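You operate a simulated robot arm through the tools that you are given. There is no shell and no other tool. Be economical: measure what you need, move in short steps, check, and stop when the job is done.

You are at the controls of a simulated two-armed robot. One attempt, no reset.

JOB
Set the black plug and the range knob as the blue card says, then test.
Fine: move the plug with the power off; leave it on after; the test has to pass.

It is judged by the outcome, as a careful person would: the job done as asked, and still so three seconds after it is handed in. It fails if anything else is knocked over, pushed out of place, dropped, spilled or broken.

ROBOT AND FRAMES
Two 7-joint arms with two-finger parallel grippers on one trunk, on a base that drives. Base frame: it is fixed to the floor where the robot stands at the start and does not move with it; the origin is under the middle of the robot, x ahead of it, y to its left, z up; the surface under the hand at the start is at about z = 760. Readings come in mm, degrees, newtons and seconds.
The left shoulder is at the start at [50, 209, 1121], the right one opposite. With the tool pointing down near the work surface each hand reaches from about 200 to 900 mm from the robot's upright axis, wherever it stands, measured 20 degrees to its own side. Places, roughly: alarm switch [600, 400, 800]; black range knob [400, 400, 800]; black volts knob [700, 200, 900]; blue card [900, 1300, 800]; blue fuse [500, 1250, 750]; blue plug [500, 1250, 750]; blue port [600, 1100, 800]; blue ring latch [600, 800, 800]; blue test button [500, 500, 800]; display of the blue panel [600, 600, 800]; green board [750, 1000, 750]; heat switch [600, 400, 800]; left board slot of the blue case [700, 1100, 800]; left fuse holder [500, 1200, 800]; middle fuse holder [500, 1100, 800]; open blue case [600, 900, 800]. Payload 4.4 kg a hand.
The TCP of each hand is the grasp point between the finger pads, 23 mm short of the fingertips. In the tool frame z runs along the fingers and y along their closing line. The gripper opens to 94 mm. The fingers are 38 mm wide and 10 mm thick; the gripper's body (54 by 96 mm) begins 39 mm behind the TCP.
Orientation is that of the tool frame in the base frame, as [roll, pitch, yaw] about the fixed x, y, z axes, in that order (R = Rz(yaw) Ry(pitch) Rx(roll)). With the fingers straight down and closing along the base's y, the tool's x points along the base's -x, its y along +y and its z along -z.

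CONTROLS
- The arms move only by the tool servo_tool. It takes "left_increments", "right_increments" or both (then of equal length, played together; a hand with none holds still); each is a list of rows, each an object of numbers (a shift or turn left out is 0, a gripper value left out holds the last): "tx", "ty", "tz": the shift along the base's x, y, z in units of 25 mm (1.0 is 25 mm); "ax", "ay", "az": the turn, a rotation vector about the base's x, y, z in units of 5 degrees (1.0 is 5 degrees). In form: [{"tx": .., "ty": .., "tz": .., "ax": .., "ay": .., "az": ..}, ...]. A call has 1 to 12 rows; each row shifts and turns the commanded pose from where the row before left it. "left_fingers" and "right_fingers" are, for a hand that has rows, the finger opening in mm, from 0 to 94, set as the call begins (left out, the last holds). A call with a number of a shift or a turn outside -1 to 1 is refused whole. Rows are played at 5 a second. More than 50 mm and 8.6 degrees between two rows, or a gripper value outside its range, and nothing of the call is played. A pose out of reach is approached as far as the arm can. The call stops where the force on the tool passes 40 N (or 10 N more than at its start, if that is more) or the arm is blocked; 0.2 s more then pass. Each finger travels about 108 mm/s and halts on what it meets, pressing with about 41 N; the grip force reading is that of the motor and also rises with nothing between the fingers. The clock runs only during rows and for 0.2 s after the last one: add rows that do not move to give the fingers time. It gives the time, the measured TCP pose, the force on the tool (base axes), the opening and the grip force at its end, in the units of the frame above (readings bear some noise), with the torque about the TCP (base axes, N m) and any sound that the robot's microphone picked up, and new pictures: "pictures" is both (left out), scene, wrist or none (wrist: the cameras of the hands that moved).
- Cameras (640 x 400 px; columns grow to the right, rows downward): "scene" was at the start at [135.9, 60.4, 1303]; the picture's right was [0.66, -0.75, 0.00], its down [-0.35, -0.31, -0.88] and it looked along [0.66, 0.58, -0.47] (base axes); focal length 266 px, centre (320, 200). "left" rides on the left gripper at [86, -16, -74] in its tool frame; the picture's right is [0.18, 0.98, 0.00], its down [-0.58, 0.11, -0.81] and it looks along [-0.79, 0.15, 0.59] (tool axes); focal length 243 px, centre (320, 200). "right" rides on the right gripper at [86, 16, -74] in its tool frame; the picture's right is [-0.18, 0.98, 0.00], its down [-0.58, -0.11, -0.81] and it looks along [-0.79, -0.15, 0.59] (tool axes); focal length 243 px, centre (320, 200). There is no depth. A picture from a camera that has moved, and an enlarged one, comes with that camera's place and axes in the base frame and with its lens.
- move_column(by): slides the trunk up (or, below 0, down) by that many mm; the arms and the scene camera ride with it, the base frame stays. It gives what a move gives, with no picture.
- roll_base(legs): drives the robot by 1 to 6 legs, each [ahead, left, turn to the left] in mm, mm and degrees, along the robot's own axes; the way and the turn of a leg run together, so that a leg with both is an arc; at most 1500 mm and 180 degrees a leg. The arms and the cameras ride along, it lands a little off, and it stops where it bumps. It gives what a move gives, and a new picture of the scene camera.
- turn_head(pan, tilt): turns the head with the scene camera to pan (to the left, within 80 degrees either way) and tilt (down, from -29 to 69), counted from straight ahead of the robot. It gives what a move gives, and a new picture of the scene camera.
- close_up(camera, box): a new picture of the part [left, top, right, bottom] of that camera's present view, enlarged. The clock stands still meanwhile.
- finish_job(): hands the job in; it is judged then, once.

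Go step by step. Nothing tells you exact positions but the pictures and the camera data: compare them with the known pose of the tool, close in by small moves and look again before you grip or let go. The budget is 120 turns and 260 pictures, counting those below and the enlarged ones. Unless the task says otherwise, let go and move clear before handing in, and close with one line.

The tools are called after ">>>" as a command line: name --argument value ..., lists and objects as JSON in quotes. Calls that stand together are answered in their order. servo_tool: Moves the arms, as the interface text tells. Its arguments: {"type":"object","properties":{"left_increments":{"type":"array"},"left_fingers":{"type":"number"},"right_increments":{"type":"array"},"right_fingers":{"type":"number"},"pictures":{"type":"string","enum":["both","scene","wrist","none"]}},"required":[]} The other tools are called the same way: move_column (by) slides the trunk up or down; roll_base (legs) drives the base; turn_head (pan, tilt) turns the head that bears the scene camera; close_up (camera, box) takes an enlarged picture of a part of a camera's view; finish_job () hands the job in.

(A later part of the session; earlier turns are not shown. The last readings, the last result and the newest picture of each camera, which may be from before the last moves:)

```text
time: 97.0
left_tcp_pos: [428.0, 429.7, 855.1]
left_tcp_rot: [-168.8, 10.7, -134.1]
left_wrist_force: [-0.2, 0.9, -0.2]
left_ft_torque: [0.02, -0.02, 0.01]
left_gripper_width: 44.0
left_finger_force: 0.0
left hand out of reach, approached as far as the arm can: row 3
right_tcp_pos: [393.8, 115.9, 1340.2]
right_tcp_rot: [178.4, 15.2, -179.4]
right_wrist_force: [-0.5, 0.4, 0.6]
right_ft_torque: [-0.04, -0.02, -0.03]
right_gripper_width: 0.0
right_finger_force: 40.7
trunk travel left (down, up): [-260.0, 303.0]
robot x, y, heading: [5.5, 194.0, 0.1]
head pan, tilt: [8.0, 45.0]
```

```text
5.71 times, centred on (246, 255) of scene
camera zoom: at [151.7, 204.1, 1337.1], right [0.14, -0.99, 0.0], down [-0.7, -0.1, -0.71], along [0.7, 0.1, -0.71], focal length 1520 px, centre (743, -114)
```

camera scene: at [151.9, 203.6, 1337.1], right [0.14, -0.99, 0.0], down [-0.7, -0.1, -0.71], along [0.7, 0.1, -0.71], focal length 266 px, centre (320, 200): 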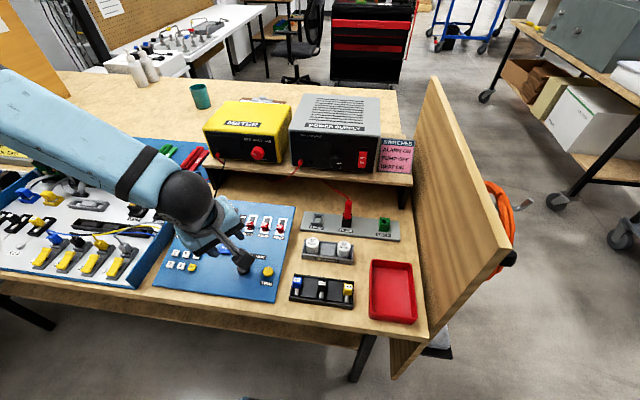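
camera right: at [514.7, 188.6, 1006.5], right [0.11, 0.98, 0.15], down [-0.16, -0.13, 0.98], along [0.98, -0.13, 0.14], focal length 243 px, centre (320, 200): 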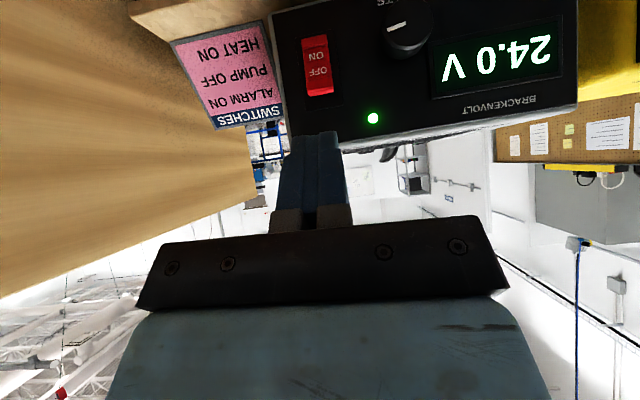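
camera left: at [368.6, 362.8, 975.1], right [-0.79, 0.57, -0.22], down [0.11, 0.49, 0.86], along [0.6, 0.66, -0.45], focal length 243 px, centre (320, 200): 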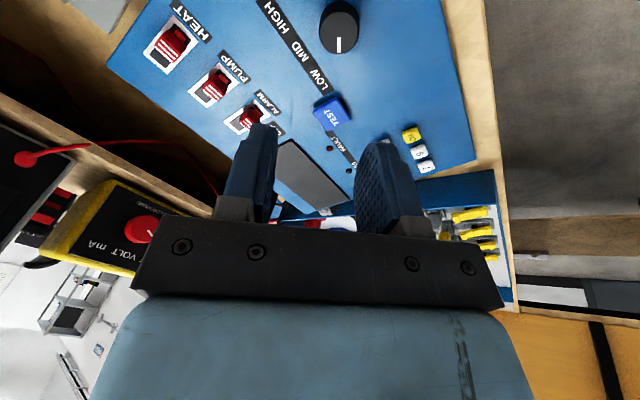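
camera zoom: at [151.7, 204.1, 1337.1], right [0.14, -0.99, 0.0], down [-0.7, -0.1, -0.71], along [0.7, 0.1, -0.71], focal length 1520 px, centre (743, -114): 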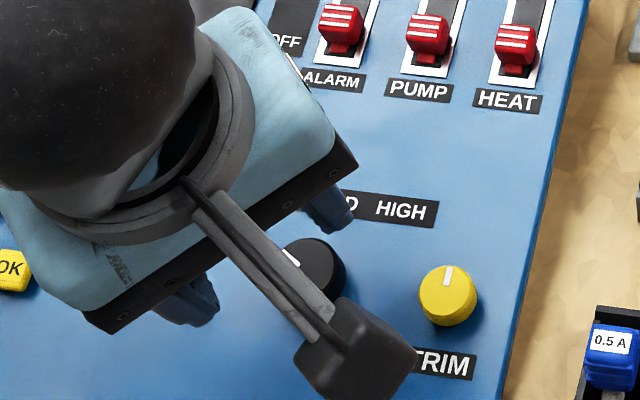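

Reach limit again; raising the hand relative to the trunk and lowering the trunk 110 mm.

>>> servo_tool --left_increments '[{"tz": 1}, {"tz": 1}, {"tz": 1}, {"tz": 1}, {"tz": 0.4}]' --pictures "none"

>>> move_column --by -110

>>> servo_tool --left_increments '[{"ty": -0.26, "tx": 0.04}, {"tz": -0.3}]' --pictures "none"

>>> close_up --camera "left" --box '[220, 30, 460, 180]'

```text
time: 98.2
left_tcp_pos: [426.7, 432.5, 966.1]
left_tcp_rot: [-168.8, 10.8, -134.1]
left_wrist_force: [0.8, -0.1, 0.1]
left_ft_torque: [0.0, 0.01, 0.0]
left_gripper_width: 44.0
left_finger_force: 0.1
right_tcp_pos: [392.7, 114.6, 1339.3]
right_tcp_rot: [178.4, 15.2, -179.3]
right_wrist_force: [0.0, 0.0, 0.1]
right_ft_torque: [-0.04, 0.0, -0.02]
right_gripper_width: 0.0
right_finger_force: 40.7
trunk travel left (down, up): [-260.0, 303.0]
robot x, y, heading: [2.2, 192.1, 0.1]
head pan, tilt: [8.0, 45.0]
```

```text
time: 99.6
left_tcp_pos: [426.9, 431.4, 856.4]
left_tcp_rot: [-168.8, 10.8, -134.1]
left_wrist_force: [0.1, -0.1, 1.3]
left_ft_torque: [0.0, -0.01, 0.02]
left_gripper_width: 44.0
left_finger_force: 0.0
right_tcp_pos: [392.1, 114.9, 1230.3]
right_tcp_rot: [178.5, 15.2, -179.4]
right_wrist_force: [-0.1, -0.2, 0.3]
right_ft_torque: [-0.01, 0.0, -0.01]
right_gripper_width: 0.1
right_finger_force: 41.1
trunk travel left (down, up): [-150.0, 413.0]
robot x, y, heading: [1.7, 190.2, -0.0]
head pan, tilt: [8.0, 45.0]
```

```text
time: 100.2
left_tcp_pos: [428.6, 425.4, 848.5]
left_tcp_rot: [-168.8, 10.8, -134.1]
left_wrist_force: [-0.7, 0.5, 0.6]
left_ft_torque: [-0.01, 0.03, -0.02]
left_gripper_width: 44.0
left_finger_force: 0.1
right_tcp_pos: [394.0, 114.7, 1230.2]
right_tcp_rot: [178.4, 15.2, -179.5]
right_wrist_force: [-0.9, -0.2, 0.3]
right_ft_torque: [0.02, -0.01, 0.0]
right_gripper_width: 0.3
right_finger_force: 41.0
trunk travel left (down, up): [-150.0, 413.0]
robot x, y, heading: [8.7, 191.4, 0.2]
head pan, tilt: [8.0, 45.0]
```

```text
2.67 times, centred on (340, 105) of left
camera zoom: at [360.1, 353.7, 907.6], right [-0.79, 0.57, -0.22], down [0.11, 0.49, 0.86], along [0.6, 0.66, -0.45], focal length 647 px, centre (267, 453)
```

zoom: 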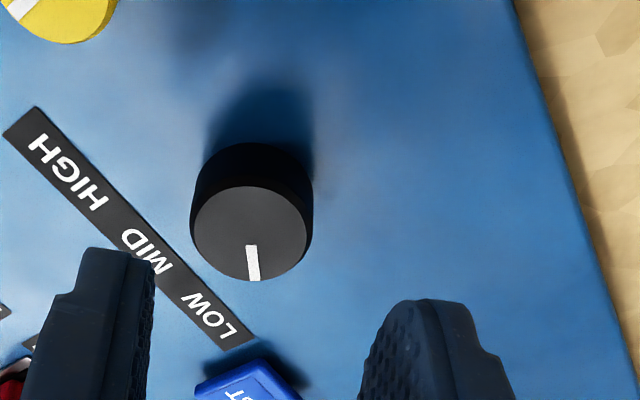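

Knob is ~3 mm off the closing midline; correcting and descending along the tool axis ~40 mm around the knob.

>>> servo_tool --left_increments '[{"tx": 0.1, "ty": -0.09}, {"tx": 0.15, "tz": -0.54}, {"tx": 0.15, "tz": -0.54}, {"tx": 0.1, "tz": -0.36}]' --pictures "none"

>>> close_up --camera "left" --box '[220, 50, 460, 200]'

>>> close_up --camera "scene" --box '[190, 190, 302, 260]'

```text
time: 101.2
left_tcp_pos: [439.9, 422.3, 814.3]
left_tcp_rot: [-168.8, 10.8, -134.0]
left_wrist_force: [0.1, 0.2, 0.6]
left_ft_torque: [0.0, 0.02, 0.0]
left_gripper_width: 44.0
left_finger_force: 0.0
right_tcp_pos: [393.3, 115.0, 1229.7]
right_tcp_rot: [178.4, 15.3, -179.3]
right_wrist_force: [-0.1, -0.6, 0.6]
right_ft_torque: [0.0, 0.03, -0.02]
right_gripper_width: 0.2
right_finger_force: 40.9
trunk travel left (down, up): [-150.0, 413.0]
robot x, y, heading: [3.1, 194.0, -0.0]
head pan, tilt: [8.0, 45.0]
```

```text
2.67 times, centred on (340, 125) of left
camera zoom: at [372.9, 350.6, 873.6], right [-0.79, 0.57, -0.22], down [0.11, 0.49, 0.86], along [0.6, 0.66, -0.45], focal length 647 px, centre (267, 400)
```

zoom: 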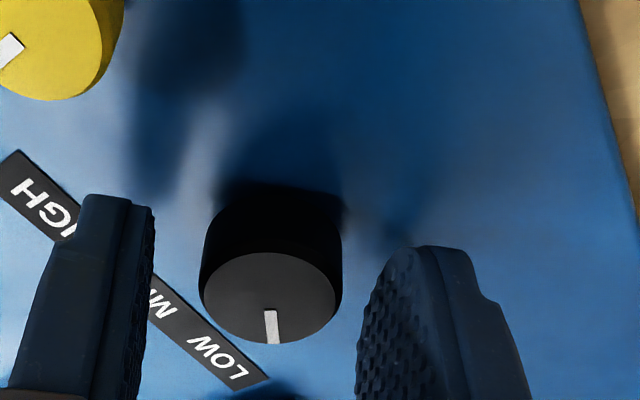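

```text
5.71 times, centred on (246, 225) of scene
camera zoom: at [152.0, 203.5, 1227.1], right [0.14, -0.99, 0.0], down [-0.7, -0.1, -0.71], along [0.7, 0.1, -0.71], focal length 1520 px, centre (743, 57)
```

zoom: 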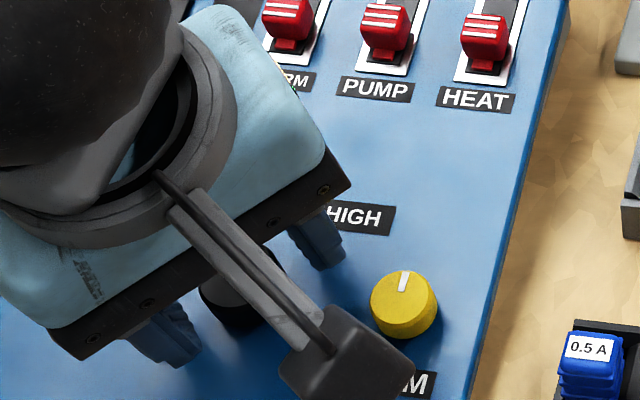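

Well centred. Descending 4 mm more and closing on the knob.

>>> servo_tool --left_increments '[{"tx": 0.04, "tz": -0.15}]' --pictures "none"

>>> servo_tool --left_increments '[{}, {}, {}]' --left_fingers 10 --pictures "none"

>>> close_up --camera "left" --box '[220, 50, 460, 200]'

```text
time: 101.6
left_tcp_pos: [441.5, 422.7, 809.1]
left_tcp_rot: [-168.8, 10.8, -134.1]
left_wrist_force: [0.4, 0.9, 0.3]
left_ft_torque: [0.02, -0.01, -0.01]
left_gripper_width: 44.0
left_finger_force: 0.1
right_tcp_pos: [393.5, 115.3, 1230.0]
right_tcp_rot: [178.4, 15.2, -179.5]
right_wrist_force: [-0.1, 0.1, 0.2]
right_ft_torque: [-0.01, -0.01, -0.03]
right_gripper_width: 0.0
right_finger_force: 41.1
trunk travel left (down, up): [-150.0, 413.0]
robot x, y, heading: [3.3, 191.4, 0.2]
head pan, tilt: [8.0, 45.0]
```

```text
time: 102.4
left_tcp_pos: [440.6, 424.2, 809.1]
left_tcp_rot: [-168.8, 10.8, -134.1]
left_wrist_force: [-4.4, 3.1, -3.4]
left_ft_torque: [0.44, -0.25, 0.09]
left_gripper_width: 27.5
left_finger_force: 44.8
right_tcp_pos: [392.7, 116.7, 1231.1]
right_tcp_rot: [178.4, 15.1, -179.4]
right_wrist_force: [0.1, 0.8, -0.7]
right_ft_torque: [0.01, 0.02, -0.01]
right_gripper_width: 0.0
right_finger_force: 41.0
trunk travel left (down, up): [-150.0, 413.0]
robot x, y, heading: [6.7, 194.1, 0.4]
head pan, tilt: [8.0, 45.0]
```

```text
2.67 times, centred on (340, 125) of left
camera zoom: at [373.3, 351.5, 868.9], right [-0.79, 0.57, -0.22], down [0.11, 0.49, 0.86], along [0.6, 0.66, -0.45], focal length 647 px, centre (267, 400)
```

zoom: 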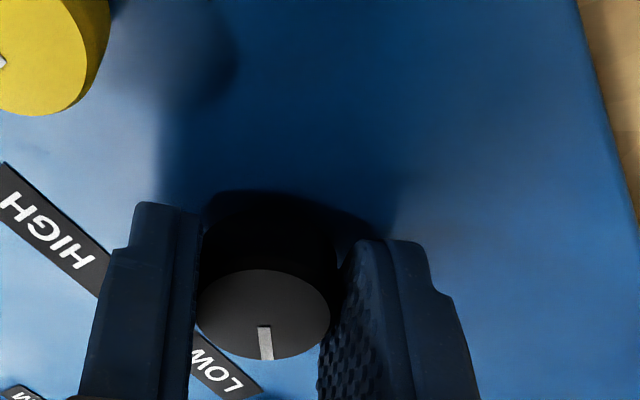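

Knob gripped. Rotating clockwise 45° first and checking.

>>> servo_tool --left_increments '[{"ax": 0.266, "az": -0.964}, {"ax": 0.266, "az": -0.964}, {"ax": 0.266, "az": -0.964}, {"ax": 0.266, "az": -0.964}, {"ax": 0.266, "az": -0.964}, {"ax": 0.266, "az": -0.964}, {"ax": 0.266, "az": -0.964}, {"ax": 0.266, "az": -0.964}, {"ax": 0.266, "az": -0.964}]' --pictures "none"

>>> close_up --camera "left" --box '[220, 50, 460, 200]'

```text
time: 104.4
left_tcp_pos: [440.7, 423.7, 807.9]
left_tcp_rot: [-179.8, 15.6, 179.9]
left_wrist_force: [-10.6, 19.7, 15.3]
left_ft_torque: [0.44, 0.77, 0.12]
left_gripper_width: 27.8
left_finger_force: 45.0
right_tcp_pos: [391.3, 115.9, 1231.7]
right_tcp_rot: [178.4, 15.2, -179.4]
right_wrist_force: [0.3, 0.0, -0.4]
right_ft_torque: [0.0, 0.01, 0.0]
right_gripper_width: 0.2
right_finger_force: 40.2
trunk travel left (down, up): [-150.0, 413.0]
robot x, y, heading: [3.9, 192.3, 0.1]
head pan, tilt: [8.0, 45.0]
```

```text
2.67 times, centred on (340, 125) of left
camera zoom: at [338.2, 408.0, 858.4], right [-0.17, 0.98, -0.05], down [0.35, 0.11, 0.93], along [0.92, 0.14, -0.36], focal length 647 px, centre (267, 400)
```

zoom: 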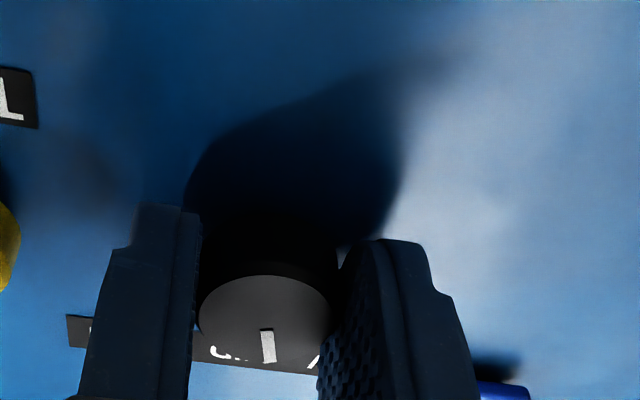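

The knob turned with the hand (now at MID). Continuing another 45°.

>>> servo_tool --left_increments '[{"ax": 0.266, "az": -0.964, "ty": 0.04, "tz": 0.04}, {"ax": 0.266, "az": -0.964}, {"ax": 0.266, "az": -0.964}, {"ax": 0.266, "az": -0.964}, {"ax": 0.266, "az": -0.964}, {"ax": 0.266, "az": -0.964}, {"ax": 0.266, "az": -0.964}, {"ax": 0.266, "az": -0.964}, {"ax": 0.266, "az": -0.964}]' --pictures "none"

>>> close_up --camera "left" --box '[220, 50, 460, 200]'

>>> close_up --camera "scene" --box '[190, 190, 302, 260]'

```text
time: 106.4
left_tcp_pos: [441.0, 422.6, 808.3]
left_tcp_rot: [169.3, 10.7, 133.7]
left_wrist_force: [-11.2, -12.0, -20.5]
left_ft_torque: [-0.9, -0.44, -0.22]
left_gripper_width: 27.5
left_finger_force: 45.2
right_tcp_pos: [393.9, 114.5, 1230.5]
right_tcp_rot: [178.3, 15.2, -179.4]
right_wrist_force: [-0.2, -0.5, -0.1]
right_ft_torque: [-0.01, -0.02, -0.01]
right_gripper_width: 0.0
right_finger_force: 41.0
trunk travel left (down, up): [-150.0, 413.0]
robot x, y, heading: [1.6, 190.1, 0.2]
head pan, tilt: [8.0, 45.0]
```

```text
2.67 times, centred on (340, 125) of left
camera zoom: at [352.5, 473.7, 862.9], right [0.55, 0.82, 0.15], down [0.26, -0.33, 0.91], along [0.79, -0.46, -0.4], focal length 647 px, centre (267, 400)
```

zoom: 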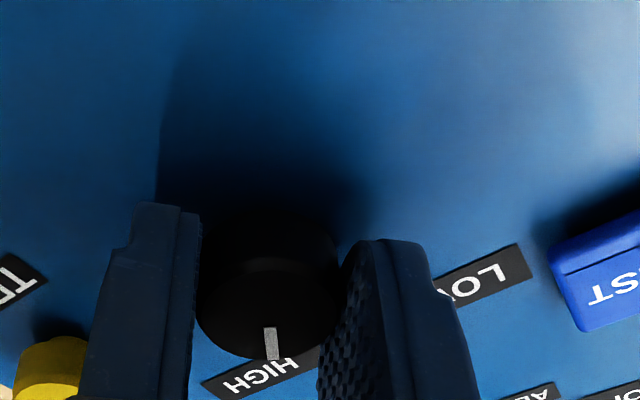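

```text
5.71 times, centred on (246, 225) of scene
camera zoom: at [152.3, 203.4, 1226.8], right [0.14, -0.99, 0.0], down [-0.7, -0.1, -0.71], along [0.7, 0.1, -0.71], focal length 1520 px, centre (743, 57)
```

zoom: 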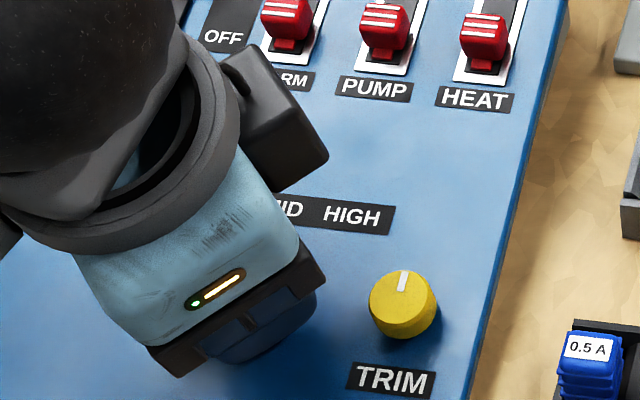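

The pointer is now toward HIGH. Releasing and lifting to check.

>>> servo_tool --left_increments '[{}, {}, {"tx": -0.27, "tz": 0.96}, {"tx": -0.27, "tz": 0.96}, {"tx": -0.27, "tz": 0.96}, {"tx": -0.27, "tz": 0.96}]' --left_fingers 44 --pictures "wrist"

>>> close_up --camera "left" --box '[200, 0, 440, 150]'

```text
time: 107.8
left_tcp_pos: [413.5, 425.1, 905.7]
left_tcp_rot: [169.1, 10.7, 133.8]
left_wrist_force: [-0.3, 0.5, 0.8]
left_ft_torque: [0.04, -0.04, 0.0]
left_gripper_width: 43.9
left_finger_force: 0.0
right_tcp_pos: [392.9, 115.3, 1230.1]
right_tcp_rot: [178.4, 15.2, -179.4]
right_wrist_force: [-0.5, 0.4, 0.6]
right_ft_torque: [-0.02, 0.01, 0.0]
right_gripper_width: 0.0
right_finger_force: 41.1
trunk travel left (down, up): [-150.0, 413.0]
robot x, y, heading: [2.4, 191.5, 0.3]
head pan, tilt: [8.0, 45.0]
camera left: at [324.7, 474.8, 959.8], right [0.55, 0.82, 0.15], down [0.26, -0.33, 0.91], along [0.8, -0.46, -0.4], focal length 243 px, centre (320, 200)
```

left: 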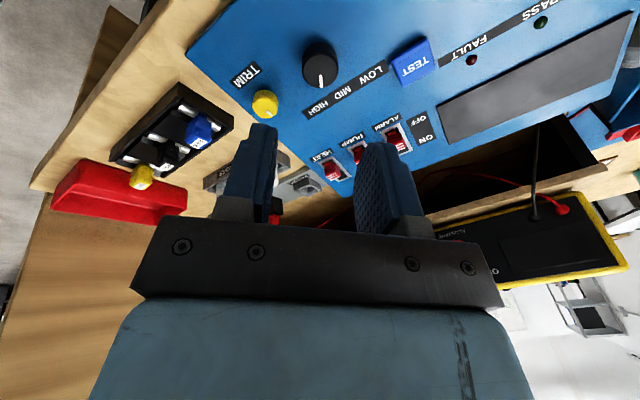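

```text
2.67 times, centred on (320, 75) of left
camera zoom: at [324.7, 474.8, 959.8], right [0.55, 0.82, 0.15], down [0.26, -0.33, 0.91], along [0.8, -0.46, -0.4], focal length 647 px, centre (320, 533)
```

zoom: 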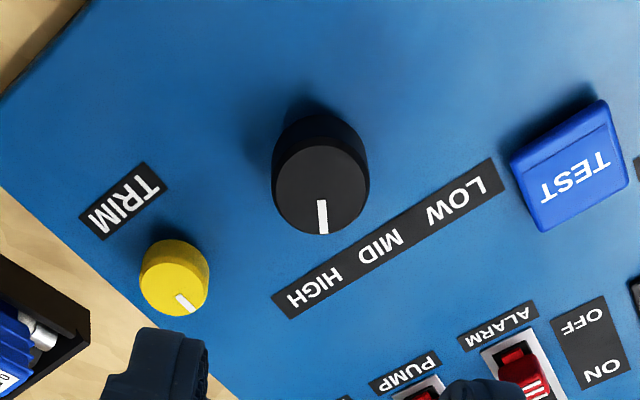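

The knob points at HIGH. Now lifting, un-rotating the hand, closing it, and raising the trunk for the drive back to the supply switch.

>>> servo_tool --left_increments '[{"tz": 1}, {"tz": 1, "ax": -0.266, "az": 0.964}, {"ax": -0.266, "az": 0.964}, {"ax": -0.266, "az": 0.964}, {"ax": -0.266, "az": 0.964}, {"ax": -0.266, "az": 0.964}, {"ax": -0.266, "az": 0.964}, {"ax": -0.266, "az": 0.964}, {"ax": -0.266, "az": 0.964}, {"ax": -0.266, "az": 0.964}, {"ay": -1}, {"ay": -1}]' --left_fingers 0 --pictures "none"

>>> move_column --by 270

>>> roll_base --legs '[[0, -346, 0]]'

>>> turn_head --pan 30 --tilt 40

```text
time: 110.4
left_tcp_pos: [413.2, 424.2, 955.4]
left_tcp_rot: [-179.8, 25.4, 179.9]
left_wrist_force: [-1.6, -0.3, -0.3]
left_ft_torque: [0.02, -0.01, 0.01]
left_gripper_width: 0.0
left_finger_force: 41.1
right_tcp_pos: [392.4, 115.6, 1229.8]
right_tcp_rot: [178.3, 15.2, -179.4]
right_wrist_force: [-0.9, 0.4, 0.3]
right_ft_torque: [0.02, -0.05, -0.02]
right_gripper_width: 0.3
right_finger_force: 40.8
trunk travel left (down, up): [-150.0, 413.0]
robot x, y, heading: [4.6, 189.2, 0.1]
head pan, tilt: [8.0, 45.0]
```

```text
time: 113.1
left_tcp_pos: [415.0, 424.4, 1225.7]
left_tcp_rot: [-179.9, 25.5, 179.8]
left_wrist_force: [-0.1, 0.1, 0.3]
left_ft_torque: [0.01, 0.01, -0.01]
left_gripper_width: 0.3
left_finger_force: 41.5
right_tcp_pos: [393.1, 114.9, 1500.6]
right_tcp_rot: [178.5, 15.1, -179.4]
right_wrist_force: [0.1, -0.2, 0.2]
right_ft_torque: [0.03, -0.01, 0.03]
right_gripper_width: 0.0
right_finger_force: 41.2
trunk travel left (down, up): [-420.0, 143.0]
robot x, y, heading: [5.8, 190.7, 0.1]
head pan, tilt: [8.0, 45.0]
```

```text
time: 116.8
left_tcp_pos: [414.6, 73.6, 1225.9]
left_tcp_rot: [-179.8, 25.4, 179.9]
left_wrist_force: [-0.2, 0.3, -1.0]
left_ft_torque: [-0.01, 0.01, 0.02]
left_gripper_width: 0.0
left_finger_force: 41.8
right_tcp_pos: [395.2, -234.2, 1500.7]
right_tcp_rot: [178.4, 15.1, -179.4]
right_wrist_force: [-0.2, -0.6, 0.0]
right_ft_torque: [-0.01, -0.04, 0.02]
right_gripper_width: 0.0
right_finger_force: 41.0
trunk travel left (down, up): [-420.0, 143.0]
robot x, y, heading: [6.7, -160.4, 0.3]
head pan, tilt: [8.0, 45.0]
camera scene: at [153.2, -146.3, 1497.1], right [0.14, -0.99, 0.0], down [-0.7, -0.1, -0.71], along [0.7, 0.1, -0.71], focal length 266 px, centre (320, 200)
```

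scene: 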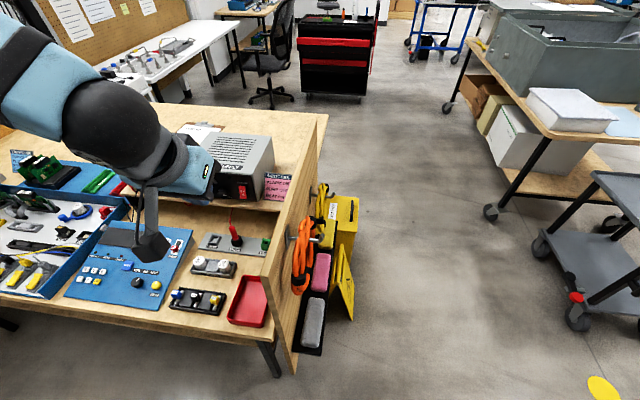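

```text
time: 117.6
left_tcp_pos: [415.2, 74.7, 1225.6]
left_tcp_rot: [-179.7, 25.4, 179.9]
left_wrist_force: [0.4, -0.6, -0.4]
left_ft_torque: [0.01, 0.04, 0.01]
left_gripper_width: 0.0
left_finger_force: 40.6
right_tcp_pos: [394.7, -235.2, 1499.9]
right_tcp_rot: [178.5, 15.2, -179.4]
right_wrist_force: [0.0, 0.2, 0.1]
right_ft_torque: [0.02, -0.01, 0.01]
right_gripper_width: 0.0
right_finger_force: 41.3
trunk travel left (down, up): [-420.0, 143.0]
robot x, y, heading: [1.7, -158.2, 0.2]
head pan, tilt: [30.0, 40.0]
camera scene: at [146.2, -115.6, 1504.4], right [0.5, -0.86, 0.0], down [-0.56, -0.32, -0.77], along [0.66, 0.39, -0.64], focal length 266 px, centre (320, 200)
```

scene: 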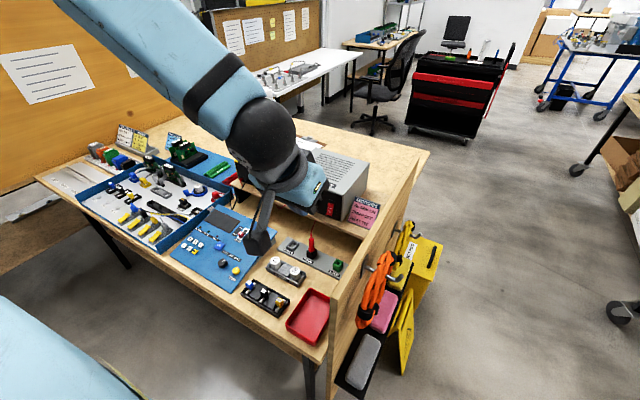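

Moving the hand over to y≈175 while high, then lowering the trunk to the earlier switch-pressing height.

>>> servo_tool --left_increments '[{"ty": 1}, {"ty": 1}, {"ty": 1}, {"ty": 1, "tx": 1}, {"tx": 1}, {"tx": 1}, {"tx": 1}, {"tx": 1}, {"tx": 1}, {"tx": 0.8}]' --pictures "none"

>>> move_column --by -150

>>> servo_tool --left_increments '[{"tz": -0.5}, {"tz": -1}, {"tz": -1}]'

>>> close_up --camera "left" --box '[160, 0, 480, 200]'

```text
time: 119.8
left_tcp_pos: [588.7, 174.6, 1225.7]
left_tcp_rot: [-179.7, 25.3, 179.8]
left_wrist_force: [0.2, -0.1, -0.2]
left_ft_torque: [-0.02, -0.04, 0.01]
left_gripper_width: 0.0
left_finger_force: 41.3
right_tcp_pos: [395.8, -235.3, 1499.7]
right_tcp_rot: [178.5, 15.2, -179.4]
right_wrist_force: [-0.8, 0.3, 0.3]
right_ft_torque: [0.02, 0.04, -0.01]
right_gripper_width: 0.0
right_finger_force: 40.7
trunk travel left (down, up): [-420.0, 143.0]
robot x, y, heading: [7.0, -158.7, 0.4]
head pan, tilt: [30.0, 40.0]
```

```text
time: 121.6
left_tcp_pos: [587.5, 174.9, 1076.0]
left_tcp_rot: [-179.7, 25.4, 179.9]
left_wrist_force: [-1.0, -0.3, -0.5]
left_ft_torque: [-0.02, -0.01, -0.01]
left_gripper_width: 0.0
left_finger_force: 40.6
right_tcp_pos: [395.4, -234.2, 1349.8]
right_tcp_rot: [178.3, 15.2, -179.4]
right_wrist_force: [-0.2, 0.0, 0.1]
right_ft_torque: [0.02, -0.03, 0.0]
right_gripper_width: 0.0
right_finger_force: 40.6
trunk travel left (down, up): [-270.0, 293.0]
robot x, y, heading: [3.6, -160.1, 0.3]
head pan, tilt: [30.0, 40.0]
```

```text
time: 122.4
left_tcp_pos: [585.9, 173.7, 1012.7]
left_tcp_rot: [-179.9, 25.4, 179.8]
left_wrist_force: [0.0, 0.3, 0.3]
left_ft_torque: [0.02, -0.02, 0.01]
left_gripper_width: 0.0
left_finger_force: 41.1
right_tcp_pos: [395.1, -234.8, 1350.8]
right_tcp_rot: [178.5, 15.1, -179.4]
right_wrist_force: [0.2, 0.8, 0.1]
right_ft_torque: [-0.02, 0.01, 0.01]
right_gripper_width: 0.0
right_finger_force: 41.2
trunk travel left (down, up): [-270.0, 293.0]
robot x, y, heading: [5.4, -162.3, 0.2]
head pan, tilt: [30.0, 40.0]
camera scene: at [146.8, -115.0, 1354.3], right [0.5, -0.86, 0.0], down [-0.56, -0.32, -0.77], along [0.66, 0.39, -0.64], focal length 266 px, centre (320, 200)
camera left: at [476.1, 159.2, 1043.3], right [-0.16, 0.98, -0.08], down [0.18, 0.11, 0.98], along [0.97, 0.14, -0.2], focal length 243 px, centre (320, 200)
```

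scene: 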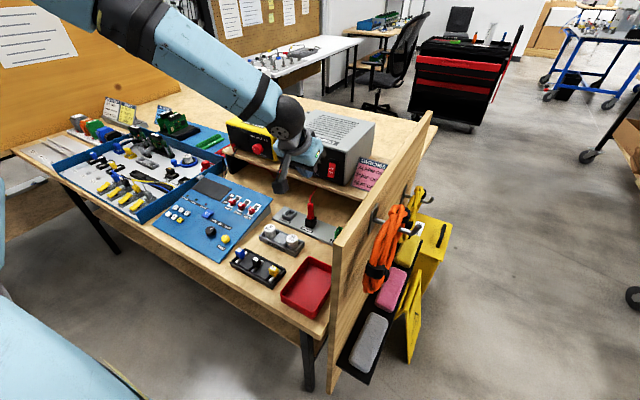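
left: 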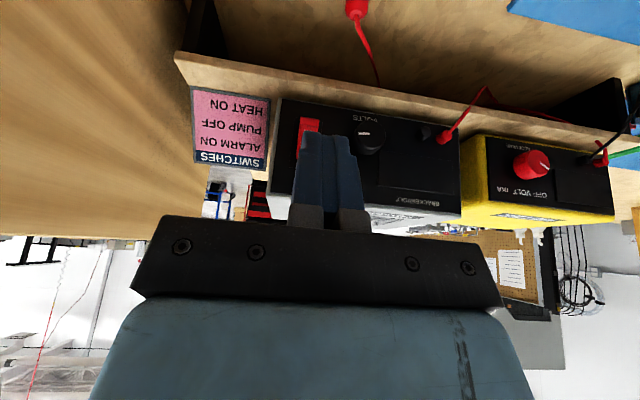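

```text
2.00 times, centred on (320, 100) of left
camera zoom: at [476.1, 159.2, 1043.3], right [-0.16, 0.98, -0.08], down [0.18, 0.11, 0.98], along [0.97, 0.14, -0.2], focal length 485 px, centre (320, 400)
```

zoom: 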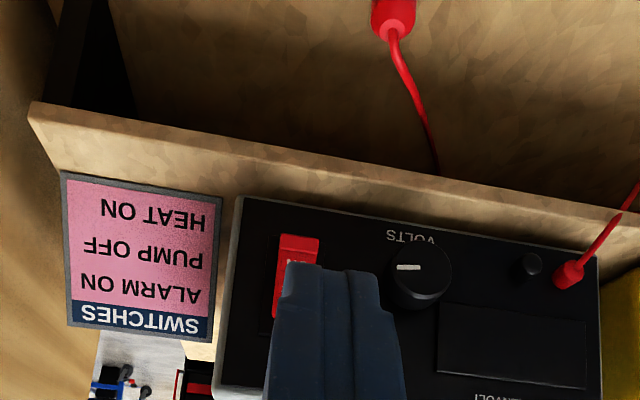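

Lining up in front of the lower (ON) half at z≈923 TCP; also checking the knob in the scene view.

>>> servo_tool --left_increments '[{"tz": -1}, {"tz": -1}, {"tz": -1, "tx": 0.6}, {"tz": -0.58, "tx": 0.6}, {"tx": 0.8}]'

>>> close_up --camera "left" --box '[200, 40, 440, 190]'

>>> close_up --camera "scene" --box '[150, 170, 270, 260]'

```text
time: 123.6
left_tcp_pos: [635.5, 176.0, 925.5]
left_tcp_rot: [-179.9, 25.3, 179.8]
left_wrist_force: [0.8, 0.9, -0.5]
left_ft_torque: [0.01, -0.02, 0.06]
left_gripper_width: 0.0
left_finger_force: 40.6
right_tcp_pos: [396.2, -237.9, 1349.0]
right_tcp_rot: [178.4, 15.2, -179.4]
right_wrist_force: [0.4, -0.8, 1.0]
right_ft_torque: [-0.02, 0.01, -0.01]
right_gripper_width: 0.1
right_finger_force: 41.2
trunk travel left (down, up): [-270.0, 293.0]
robot x, y, heading: [6.5, -158.0, 0.6]
head pan, tilt: [30.0, 40.0]
camera scene: at [146.5, -115.8, 1354.3], right [0.5, -0.86, 0.0], down [-0.56, -0.32, -0.77], along [0.66, 0.39, -0.64], focal length 266 px, centre (320, 200)
camera left: at [526.9, 159.9, 955.8], right [-0.16, 0.98, -0.08], down [0.18, 0.11, 0.98], along [0.97, 0.14, -0.2], focal length 243 px, centre (320, 200)
```

scene: 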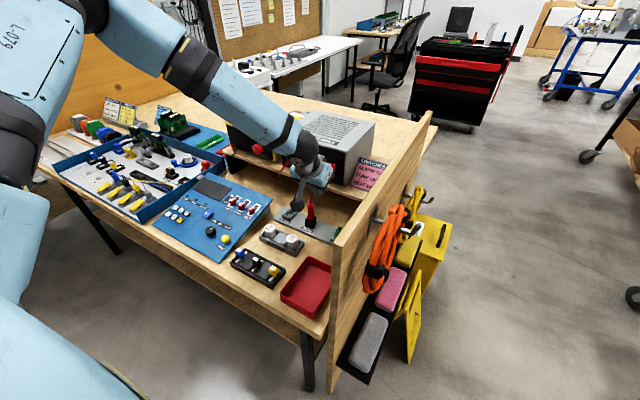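
left: 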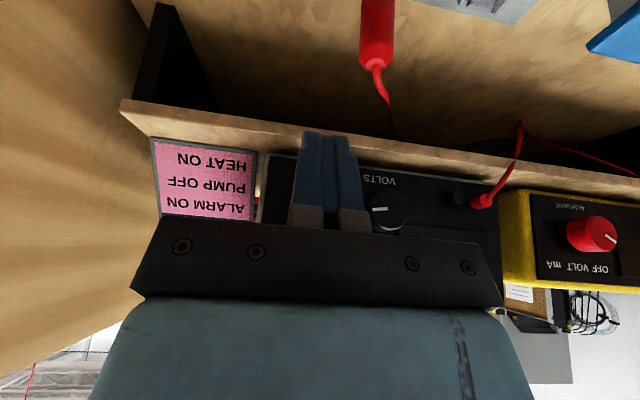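

```text
2.67 times, centred on (320, 115) of left
camera zoom: at [526.9, 159.9, 955.8], right [-0.16, 0.98, -0.08], down [0.18, 0.11, 0.98], along [0.97, 0.14, -0.2], focal length 647 px, centre (320, 427)
```

zoom: 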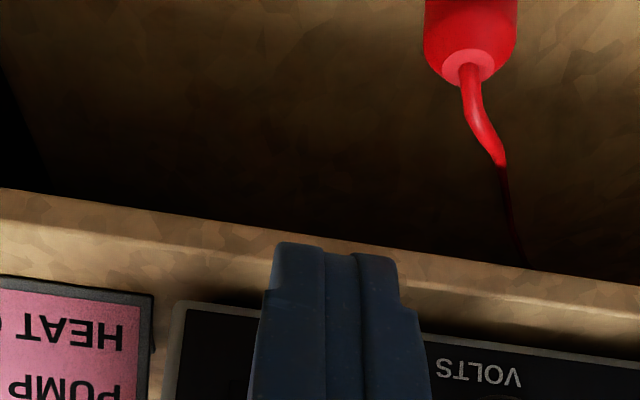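

```text
4.44 times, centred on (210, 215) of scene
camera zoom: at [146.5, -115.8, 1354.3], right [0.5, -0.86, 0.0], down [-0.56, -0.32, -0.77], along [0.66, 0.39, -0.64], focal length 1182 px, centre (809, 133)
```

zoom: 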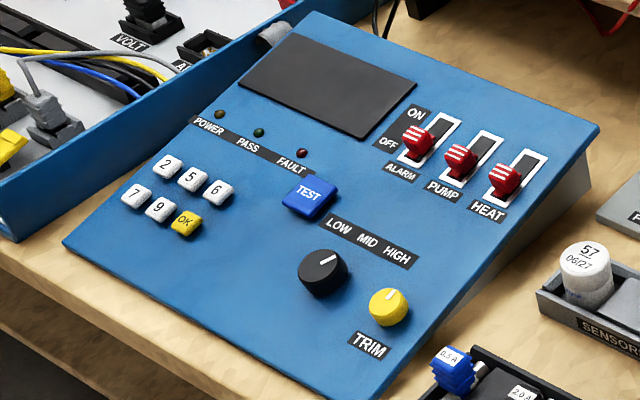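

Clearance to the shelf is OK. Advancing to press the ON half.

>>> servo_tool --left_increments '[{"tx": 0.8, "ty": -0.05}, {"tx": 0.5}, {"tx": 0.3}, {"tx": 0.25}, {"tx": 0.2}, {"tx": 0.2}]'

```text
time: 125.0
left_tcp_pos: [687.1, 173.8, 920.0]
left_tcp_rot: [-179.9, 24.8, 179.9]
left_wrist_force: [-18.8, -0.4, 9.4]
left_ft_torque: [-0.02, 0.02, 0.0]
left_gripper_width: 0.4
left_finger_force: 40.7
right_tcp_pos: [392.9, -234.7, 1350.5]
right_tcp_rot: [178.3, 15.1, -179.3]
right_wrist_force: [0.9, -0.6, 0.2]
right_ft_torque: [-0.02, 0.03, 0.04]
right_gripper_width: 0.1
right_finger_force: 41.3
trunk travel left (down, up): [-270.0, 293.0]
robot x, y, heading: [4.6, -157.5, 0.2]
head pan, tilt: [30.0, 40.0]
stopped in row 6 (left hand): the force on the tool passed its limit at 42 N (the readings are from after the stop); the commanded pose is now the measured one
camera scene: at [144.9, -115.5, 1354.6], right [0.5, -0.86, 0.0], down [-0.55, -0.32, -0.77], along [0.66, 0.39, -0.64], focal length 266 px, centre (320, 200)
camera left: at [577.2, 157.9, 953.2], right [-0.16, 0.98, -0.08], down [0.19, 0.11, 0.98], along [0.97, 0.15, -0.21], focal length 243 px, centre (320, 200)
```

scene: 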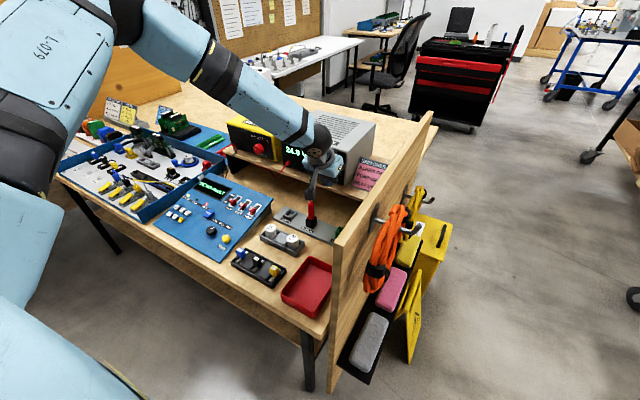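
left: 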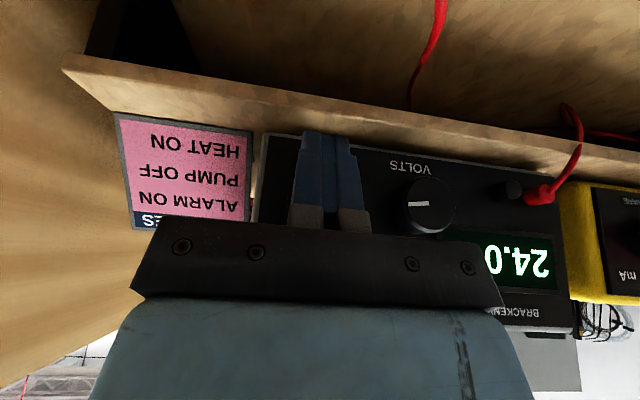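

Power is back on (24.0 V, panel lit). Backing the hand off and up, then raising the trunk and returning to y≈190 for the TEST button.

>>> servo_tool --left_increments '[{"tx": -1}, {"tx": -1}, {"tx": -1, "tz": 0.5}, {"tx": -0.5, "tz": 1, "ay": 1}, {"tz": 1, "ay": 1}, {"tz": 1}, {"tz": 1}, {"tz": 1}]' --pictures "none"

>>> close_up --camera "scene" --box '[150, 120, 390, 270]'

>>> move_column --by 150

>>> roll_base --legs '[[0, 350, 0]]'

```text
time: 126.8
left_tcp_pos: [601.5, 172.9, 1059.0]
left_tcp_rot: [-179.8, 14.9, 179.9]
left_wrist_force: [-0.1, -0.1, -0.1]
left_ft_torque: [0.03, -0.06, -0.02]
left_gripper_width: 0.3
left_finger_force: 40.6
right_tcp_pos: [393.7, -234.5, 1350.4]
right_tcp_rot: [178.4, 15.2, -179.4]
right_wrist_force: [-0.4, 0.1, -0.5]
right_ft_torque: [0.01, 0.0, 0.0]
right_gripper_width: 0.0
right_finger_force: 41.4
trunk travel left (down, up): [-270.0, 293.0]
robot x, y, heading: [6.5, -160.2, 0.0]
head pan, tilt: [30.0, 40.0]
```

```text
2.67 times, centred on (270, 195) of scene
camera zoom: at [144.9, -115.6, 1354.4], right [0.5, -0.86, 0.0], down [-0.55, -0.32, -0.77], along [0.66, 0.39, -0.64], focal length 709 px, centre (453, 213)
```

zoom: 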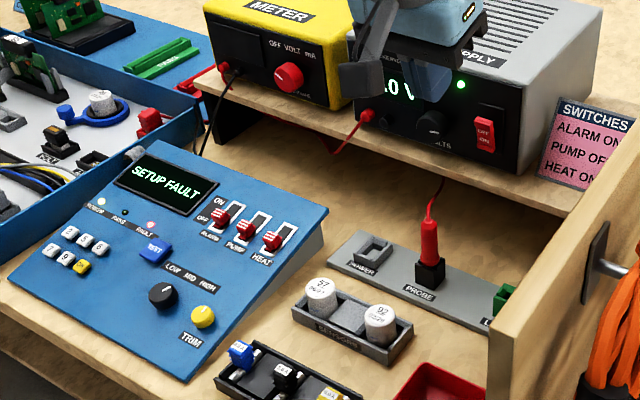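

```text
time: 128.6
left_tcp_pos: [600.9, 174.7, 1207.0]
left_tcp_rot: [-179.7, 14.7, 179.8]
left_wrist_force: [-0.2, -0.5, -0.3]
left_ft_torque: [-0.02, -0.01, 0.01]
left_gripper_width: 0.0
left_finger_force: 40.8
right_tcp_pos: [395.4, -234.7, 1500.4]
right_tcp_rot: [178.4, 15.3, -179.3]
right_wrist_force: [0.2, -0.3, 0.2]
right_ft_torque: [0.0, 0.02, 0.0]
right_gripper_width: 0.0
right_finger_force: 41.1
trunk travel left (down, up): [-420.0, 143.0]
robot x, y, heading: [6.2, -160.3, 0.4]
head pan, tilt: [30.0, 40.0]
```

```text
time: 132.2
left_tcp_pos: [601.1, 521.5, 1207.6]
left_tcp_rot: [-179.8, 14.8, 179.9]
left_wrist_force: [0.2, 0.4, -1.1]
left_ft_torque: [-0.01, -0.01, -0.01]
left_gripper_width: 0.0
left_finger_force: 41.7
right_tcp_pos: [390.9, 113.7, 1500.5]
right_tcp_rot: [178.4, 15.2, -179.5]
right_wrist_force: [1.2, 0.1, -0.2]
right_ft_torque: [0.05, 0.0, 0.0]
right_gripper_width: 0.0
right_finger_force: 40.6
trunk travel left (down, up): [-420.0, 143.0]
robot x, y, heading: [0.9, 191.5, 0.2]
head pan, tilt: [30.0, 40.0]
camera scene: at [144.0, 233.1, 1504.4], right [0.5, -0.86, 0.0], down [-0.56, -0.32, -0.77], along [0.66, 0.39, -0.64], focal length 266 px, centre (320, 200)
```

scene: 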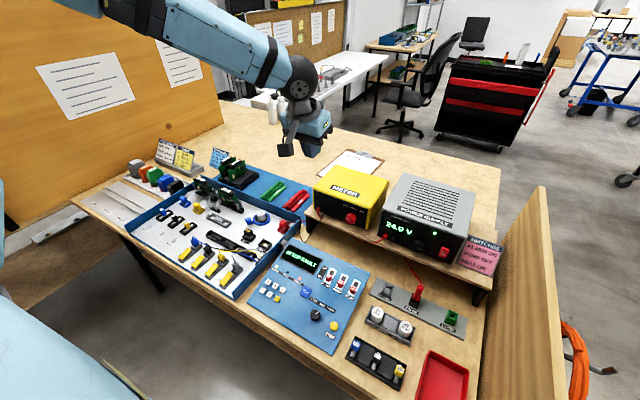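

Lowering the trunk and moving over TEST ([490, 483, 797]).

>>> servo_tool --left_increments '[{"tx": -1, "ty": -0.3}, {"tx": -1, "ty": -0.3}, {"tx": -1, "ty": -0.3}, {"tx": -1, "ty": -0.3}, {"tx": -1.0, "ty": -0.34}, {"tx": -0.12}]' --pictures "none"

>>> move_column --by -260

>>> servo_tool --left_increments '[{"tz": -1}, {"tz": -1}, {"tz": -1}, {"tz": -0.5}]' --pictures "wrist"

>>> close_up --camera "left" --box '[220, 30, 460, 180]'

>>> turn_head --pan 25 --tilt 40

```text
time: 133.6
left_tcp_pos: [471.9, 482.6, 1207.8]
left_tcp_rot: [-179.8, 14.8, 179.7]
left_wrist_force: [-0.3, -0.2, 0.6]
left_ft_torque: [0.0, 0.02, 0.02]
left_gripper_width: 0.1
left_finger_force: 41.2
right_tcp_pos: [393.1, 114.4, 1500.3]
right_tcp_rot: [178.4, 15.2, -179.4]
right_wrist_force: [0.1, 0.1, -0.2]
right_ft_torque: [-0.03, 0.0, -0.01]
right_gripper_width: 0.0
right_finger_force: 40.9
trunk travel left (down, up): [-420.0, 143.0]
robot x, y, heading: [0.7, 191.4, 0.2]
head pan, tilt: [30.0, 40.0]
```

```text
time: 136.3
left_tcp_pos: [472.9, 482.1, 948.2]
left_tcp_rot: [-179.8, 14.7, 179.6]
left_wrist_force: [0.2, 0.7, 0.2]
left_ft_torque: [-0.01, 0.02, -0.03]
left_gripper_width: 0.1
left_finger_force: 41.0
right_tcp_pos: [392.0, 114.6, 1240.7]
right_tcp_rot: [178.4, 15.2, -179.4]
right_wrist_force: [-0.1, -0.3, -0.3]
right_ft_torque: [-0.02, -0.01, -0.02]
right_gripper_width: 0.1
right_finger_force: 41.1
trunk travel left (down, up): [-160.0, 403.0]
robot x, y, heading: [4.9, 189.6, 0.4]
head pan, tilt: [30.0, 40.0]
```

```text
time: 137.3
left_tcp_pos: [474.3, 482.1, 861.8]
left_tcp_rot: [-179.7, 14.7, 179.8]
left_wrist_force: [-0.5, 1.6, -0.2]
left_ft_torque: [-0.02, -0.02, -0.02]
left_gripper_width: 0.0
left_finger_force: 41.4
right_tcp_pos: [392.1, 113.9, 1241.3]
right_tcp_rot: [178.4, 15.2, -179.3]
right_wrist_force: [-0.1, 0.1, -0.1]
right_ft_torque: [0.05, -0.04, -0.01]
right_gripper_width: 0.0
right_finger_force: 41.2
trunk travel left (down, up): [-160.0, 403.0]
robot x, y, heading: [-0.4, 191.9, 0.4]
head pan, tilt: [30.0, 40.0]
camera left: at [372.7, 467.5, 911.9], right [-0.17, 0.98, -0.05], down [0.36, 0.11, 0.93], along [0.92, 0.14, -0.37], focal length 243 px, centre (320, 200)
```

left: 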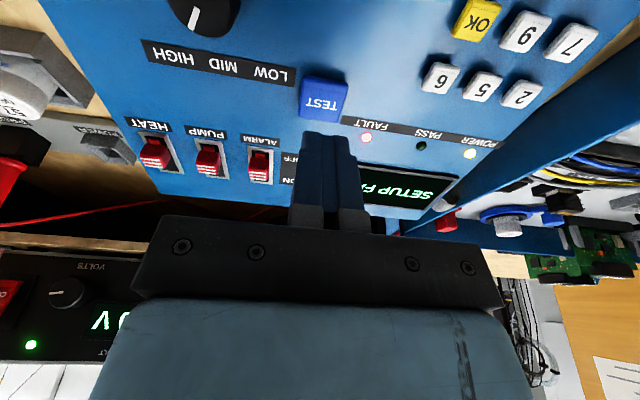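

```text
2.67 times, centred on (340, 105) of left
camera zoom: at [372.7, 467.5, 911.9], right [-0.17, 0.98, -0.05], down [0.36, 0.11, 0.93], along [0.92, 0.14, -0.37], focal length 647 px, centre (267, 453)
```

zoom: 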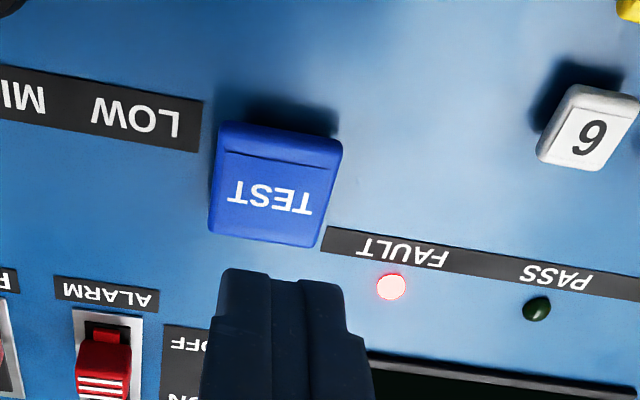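

```text
time: 137.9
left_tcp_pos: [475.5, 482.8, 862.2]
left_tcp_rot: [-179.9, 14.9, 179.8]
left_wrist_force: [1.2, 1.2, 0.6]
left_ft_torque: [0.03, 0.0, 0.01]
left_gripper_width: 0.3
left_finger_force: 41.0
right_tcp_pos: [392.7, 113.8, 1240.5]
right_tcp_rot: [178.4, 15.2, -179.4]
right_wrist_force: [0.0, -0.9, -0.3]
right_ft_torque: [0.01, 0.01, 0.03]
right_gripper_width: 0.0
right_finger_force: 40.5
trunk travel left (down, up): [-160.0, 403.0]
robot x, y, heading: [3.8, 189.8, 0.1]
head pan, tilt: [25.0, 40.0]
camera scene: at [147.5, 226.9, 1244.4], right [0.43, -0.9, 0.0], down [-0.58, -0.27, -0.77], along [0.69, 0.33, -0.64], focal length 266 px, centre (320, 200)
```

scene: 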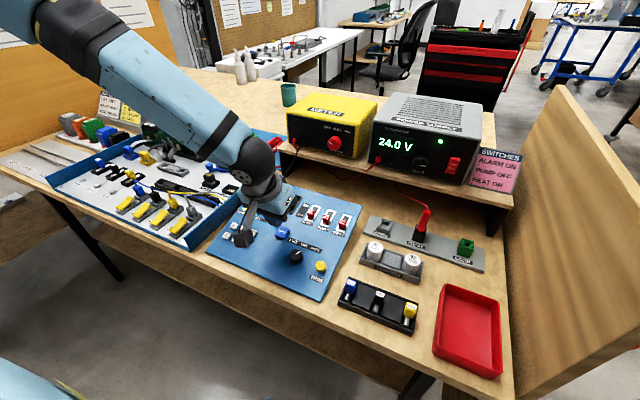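

TEST is right under the tool axis. Pressing it along the panel normal.

>>> servo_tool --left_increments '[{"tx": 0.13, "tz": -0.48}, {"tx": 0.13, "tz": -0.48}, {"tx": 0.12, "tz": -0.46}, {"tx": 0.04, "tz": -0.15}, {"tx": 0.04, "tz": -0.15}, {"tx": 0.04, "tz": -0.15}]'

>>> close_up --camera "scene" --box '[210, 180, 370, 280]'

```text
time: 139.3
left_tcp_pos: [486.3, 483.9, 815.1]
left_tcp_rot: [-180.0, 14.9, 179.8]
left_wrist_force: [-2.0, 2.3, 11.4]
left_ft_torque: [0.05, 0.13, -0.01]
left_gripper_width: 0.0
left_finger_force: 40.6
right_tcp_pos: [391.9, 112.7, 1241.4]
right_tcp_rot: [178.4, 15.2, -179.4]
right_wrist_force: [-0.3, 0.7, 0.0]
right_ft_torque: [-0.02, 0.0, 0.03]
right_gripper_width: 0.3
right_finger_force: 40.8
trunk travel left (down, up): [-160.0, 403.0]
robot x, y, heading: [5.2, 192.5, 0.3]
head pan, tilt: [25.0, 40.0]
heard: click
camera scene: at [146.5, 226.6, 1244.8], right [0.43, -0.9, 0.0], down [-0.58, -0.27, -0.77], along [0.69, 0.33, -0.64], focal length 266 px, centre (320, 200)
camera left: at [383.3, 468.2, 865.7], right [-0.17, 0.98, -0.05], down [0.36, 0.11, 0.93], along [0.92, 0.14, -0.37], focal length 243 px, centre (320, 200)
```

scene: 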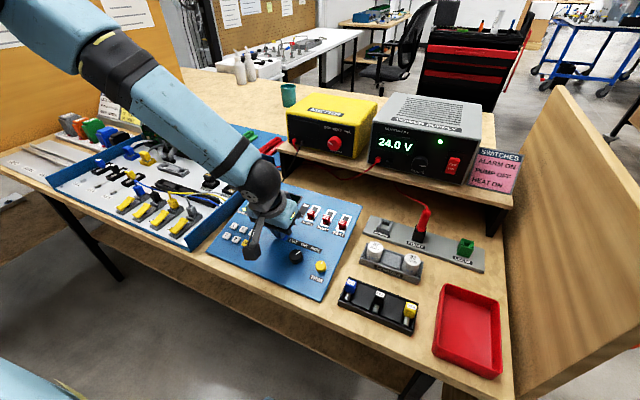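
left: 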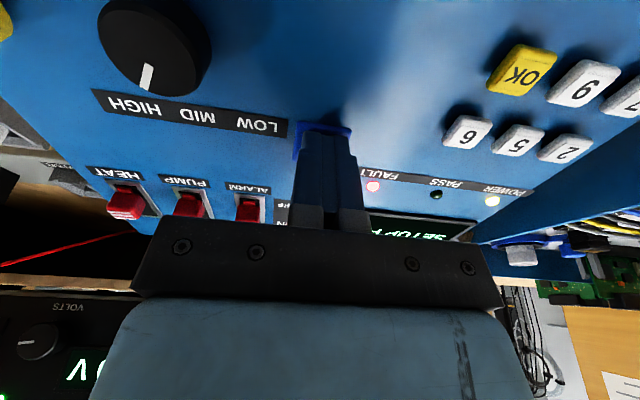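

```text
4.00 times, centred on (290, 230) of scene
camera zoom: at [146.5, 226.6, 1244.8], right [0.43, -0.9, 0.0], down [-0.58, -0.27, -0.77], along [0.69, 0.33, -0.64], focal length 1064 px, centre (440, 80)
```

zoom: 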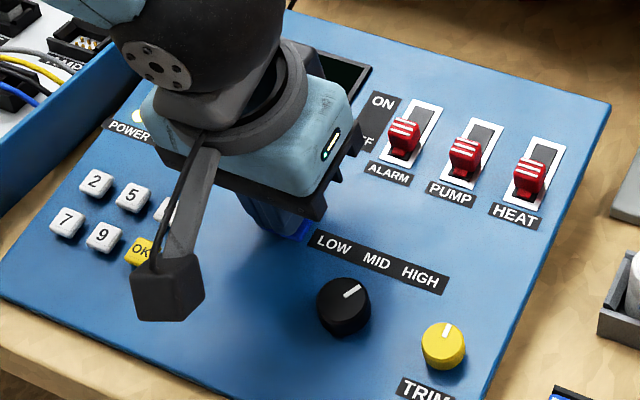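

A click was heard. Lifting and reading the display.

>>> servo_tool --left_increments '[{"tx": -0.13, "tz": 0.48}, {"tx": -0.2, "tz": 0.8}, {"tx": -0.6, "tz": 1}, {"tx": -1, "tz": 0.6}, {"tx": -1}]' --pictures "wrist"

>>> close_up --camera "left" --box '[180, 0, 500, 200]'

```text
time: 140.5
left_tcp_pos: [409.6, 482.6, 885.6]
left_tcp_rot: [-179.8, 14.7, 179.8]
left_wrist_force: [-0.3, 0.4, 0.6]
left_ft_torque: [0.01, 0.02, -0.02]
left_gripper_width: 0.1
left_finger_force: 40.4
right_tcp_pos: [391.7, 114.6, 1240.8]
right_tcp_rot: [178.3, 15.2, -179.4]
right_wrist_force: [0.8, 0.2, 0.2]
right_ft_torque: [0.04, -0.02, 0.0]
right_gripper_width: 0.0
right_finger_force: 41.6
trunk travel left (down, up): [-160.0, 403.0]
robot x, y, heading: [0.9, 189.6, 0.2]
head pan, tilt: [25.0, 40.0]
camera left: at [307.7, 468.7, 937.0], right [-0.17, 0.98, -0.05], down [0.36, 0.11, 0.93], along [0.92, 0.14, -0.37], focal length 243 px, centre (320, 200)
```

left: 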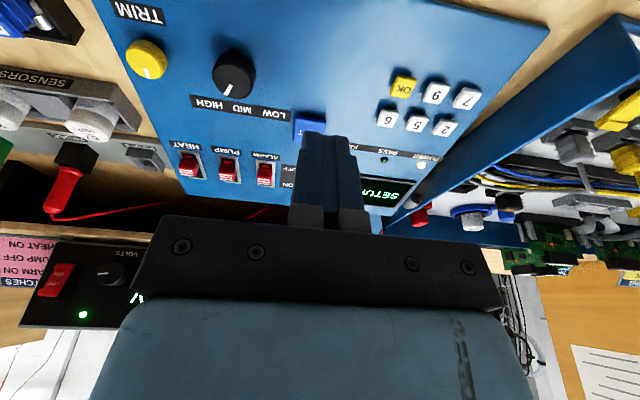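

```text
2.00 times, centred on (340, 100) of left
camera zoom: at [307.7, 468.7, 937.0], right [-0.17, 0.98, -0.05], down [0.36, 0.11, 0.93], along [0.92, 0.14, -0.37], focal length 485 px, centre (280, 400)
```

zoom: 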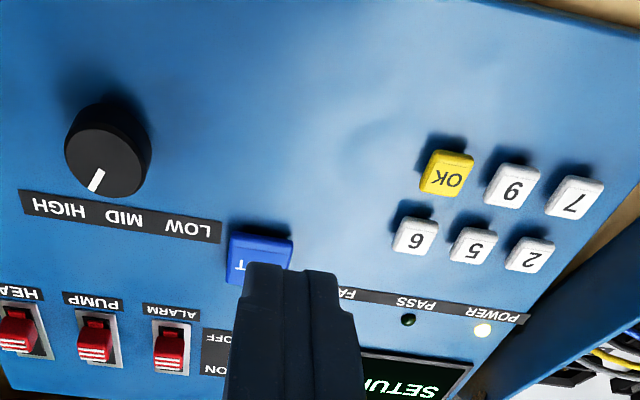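

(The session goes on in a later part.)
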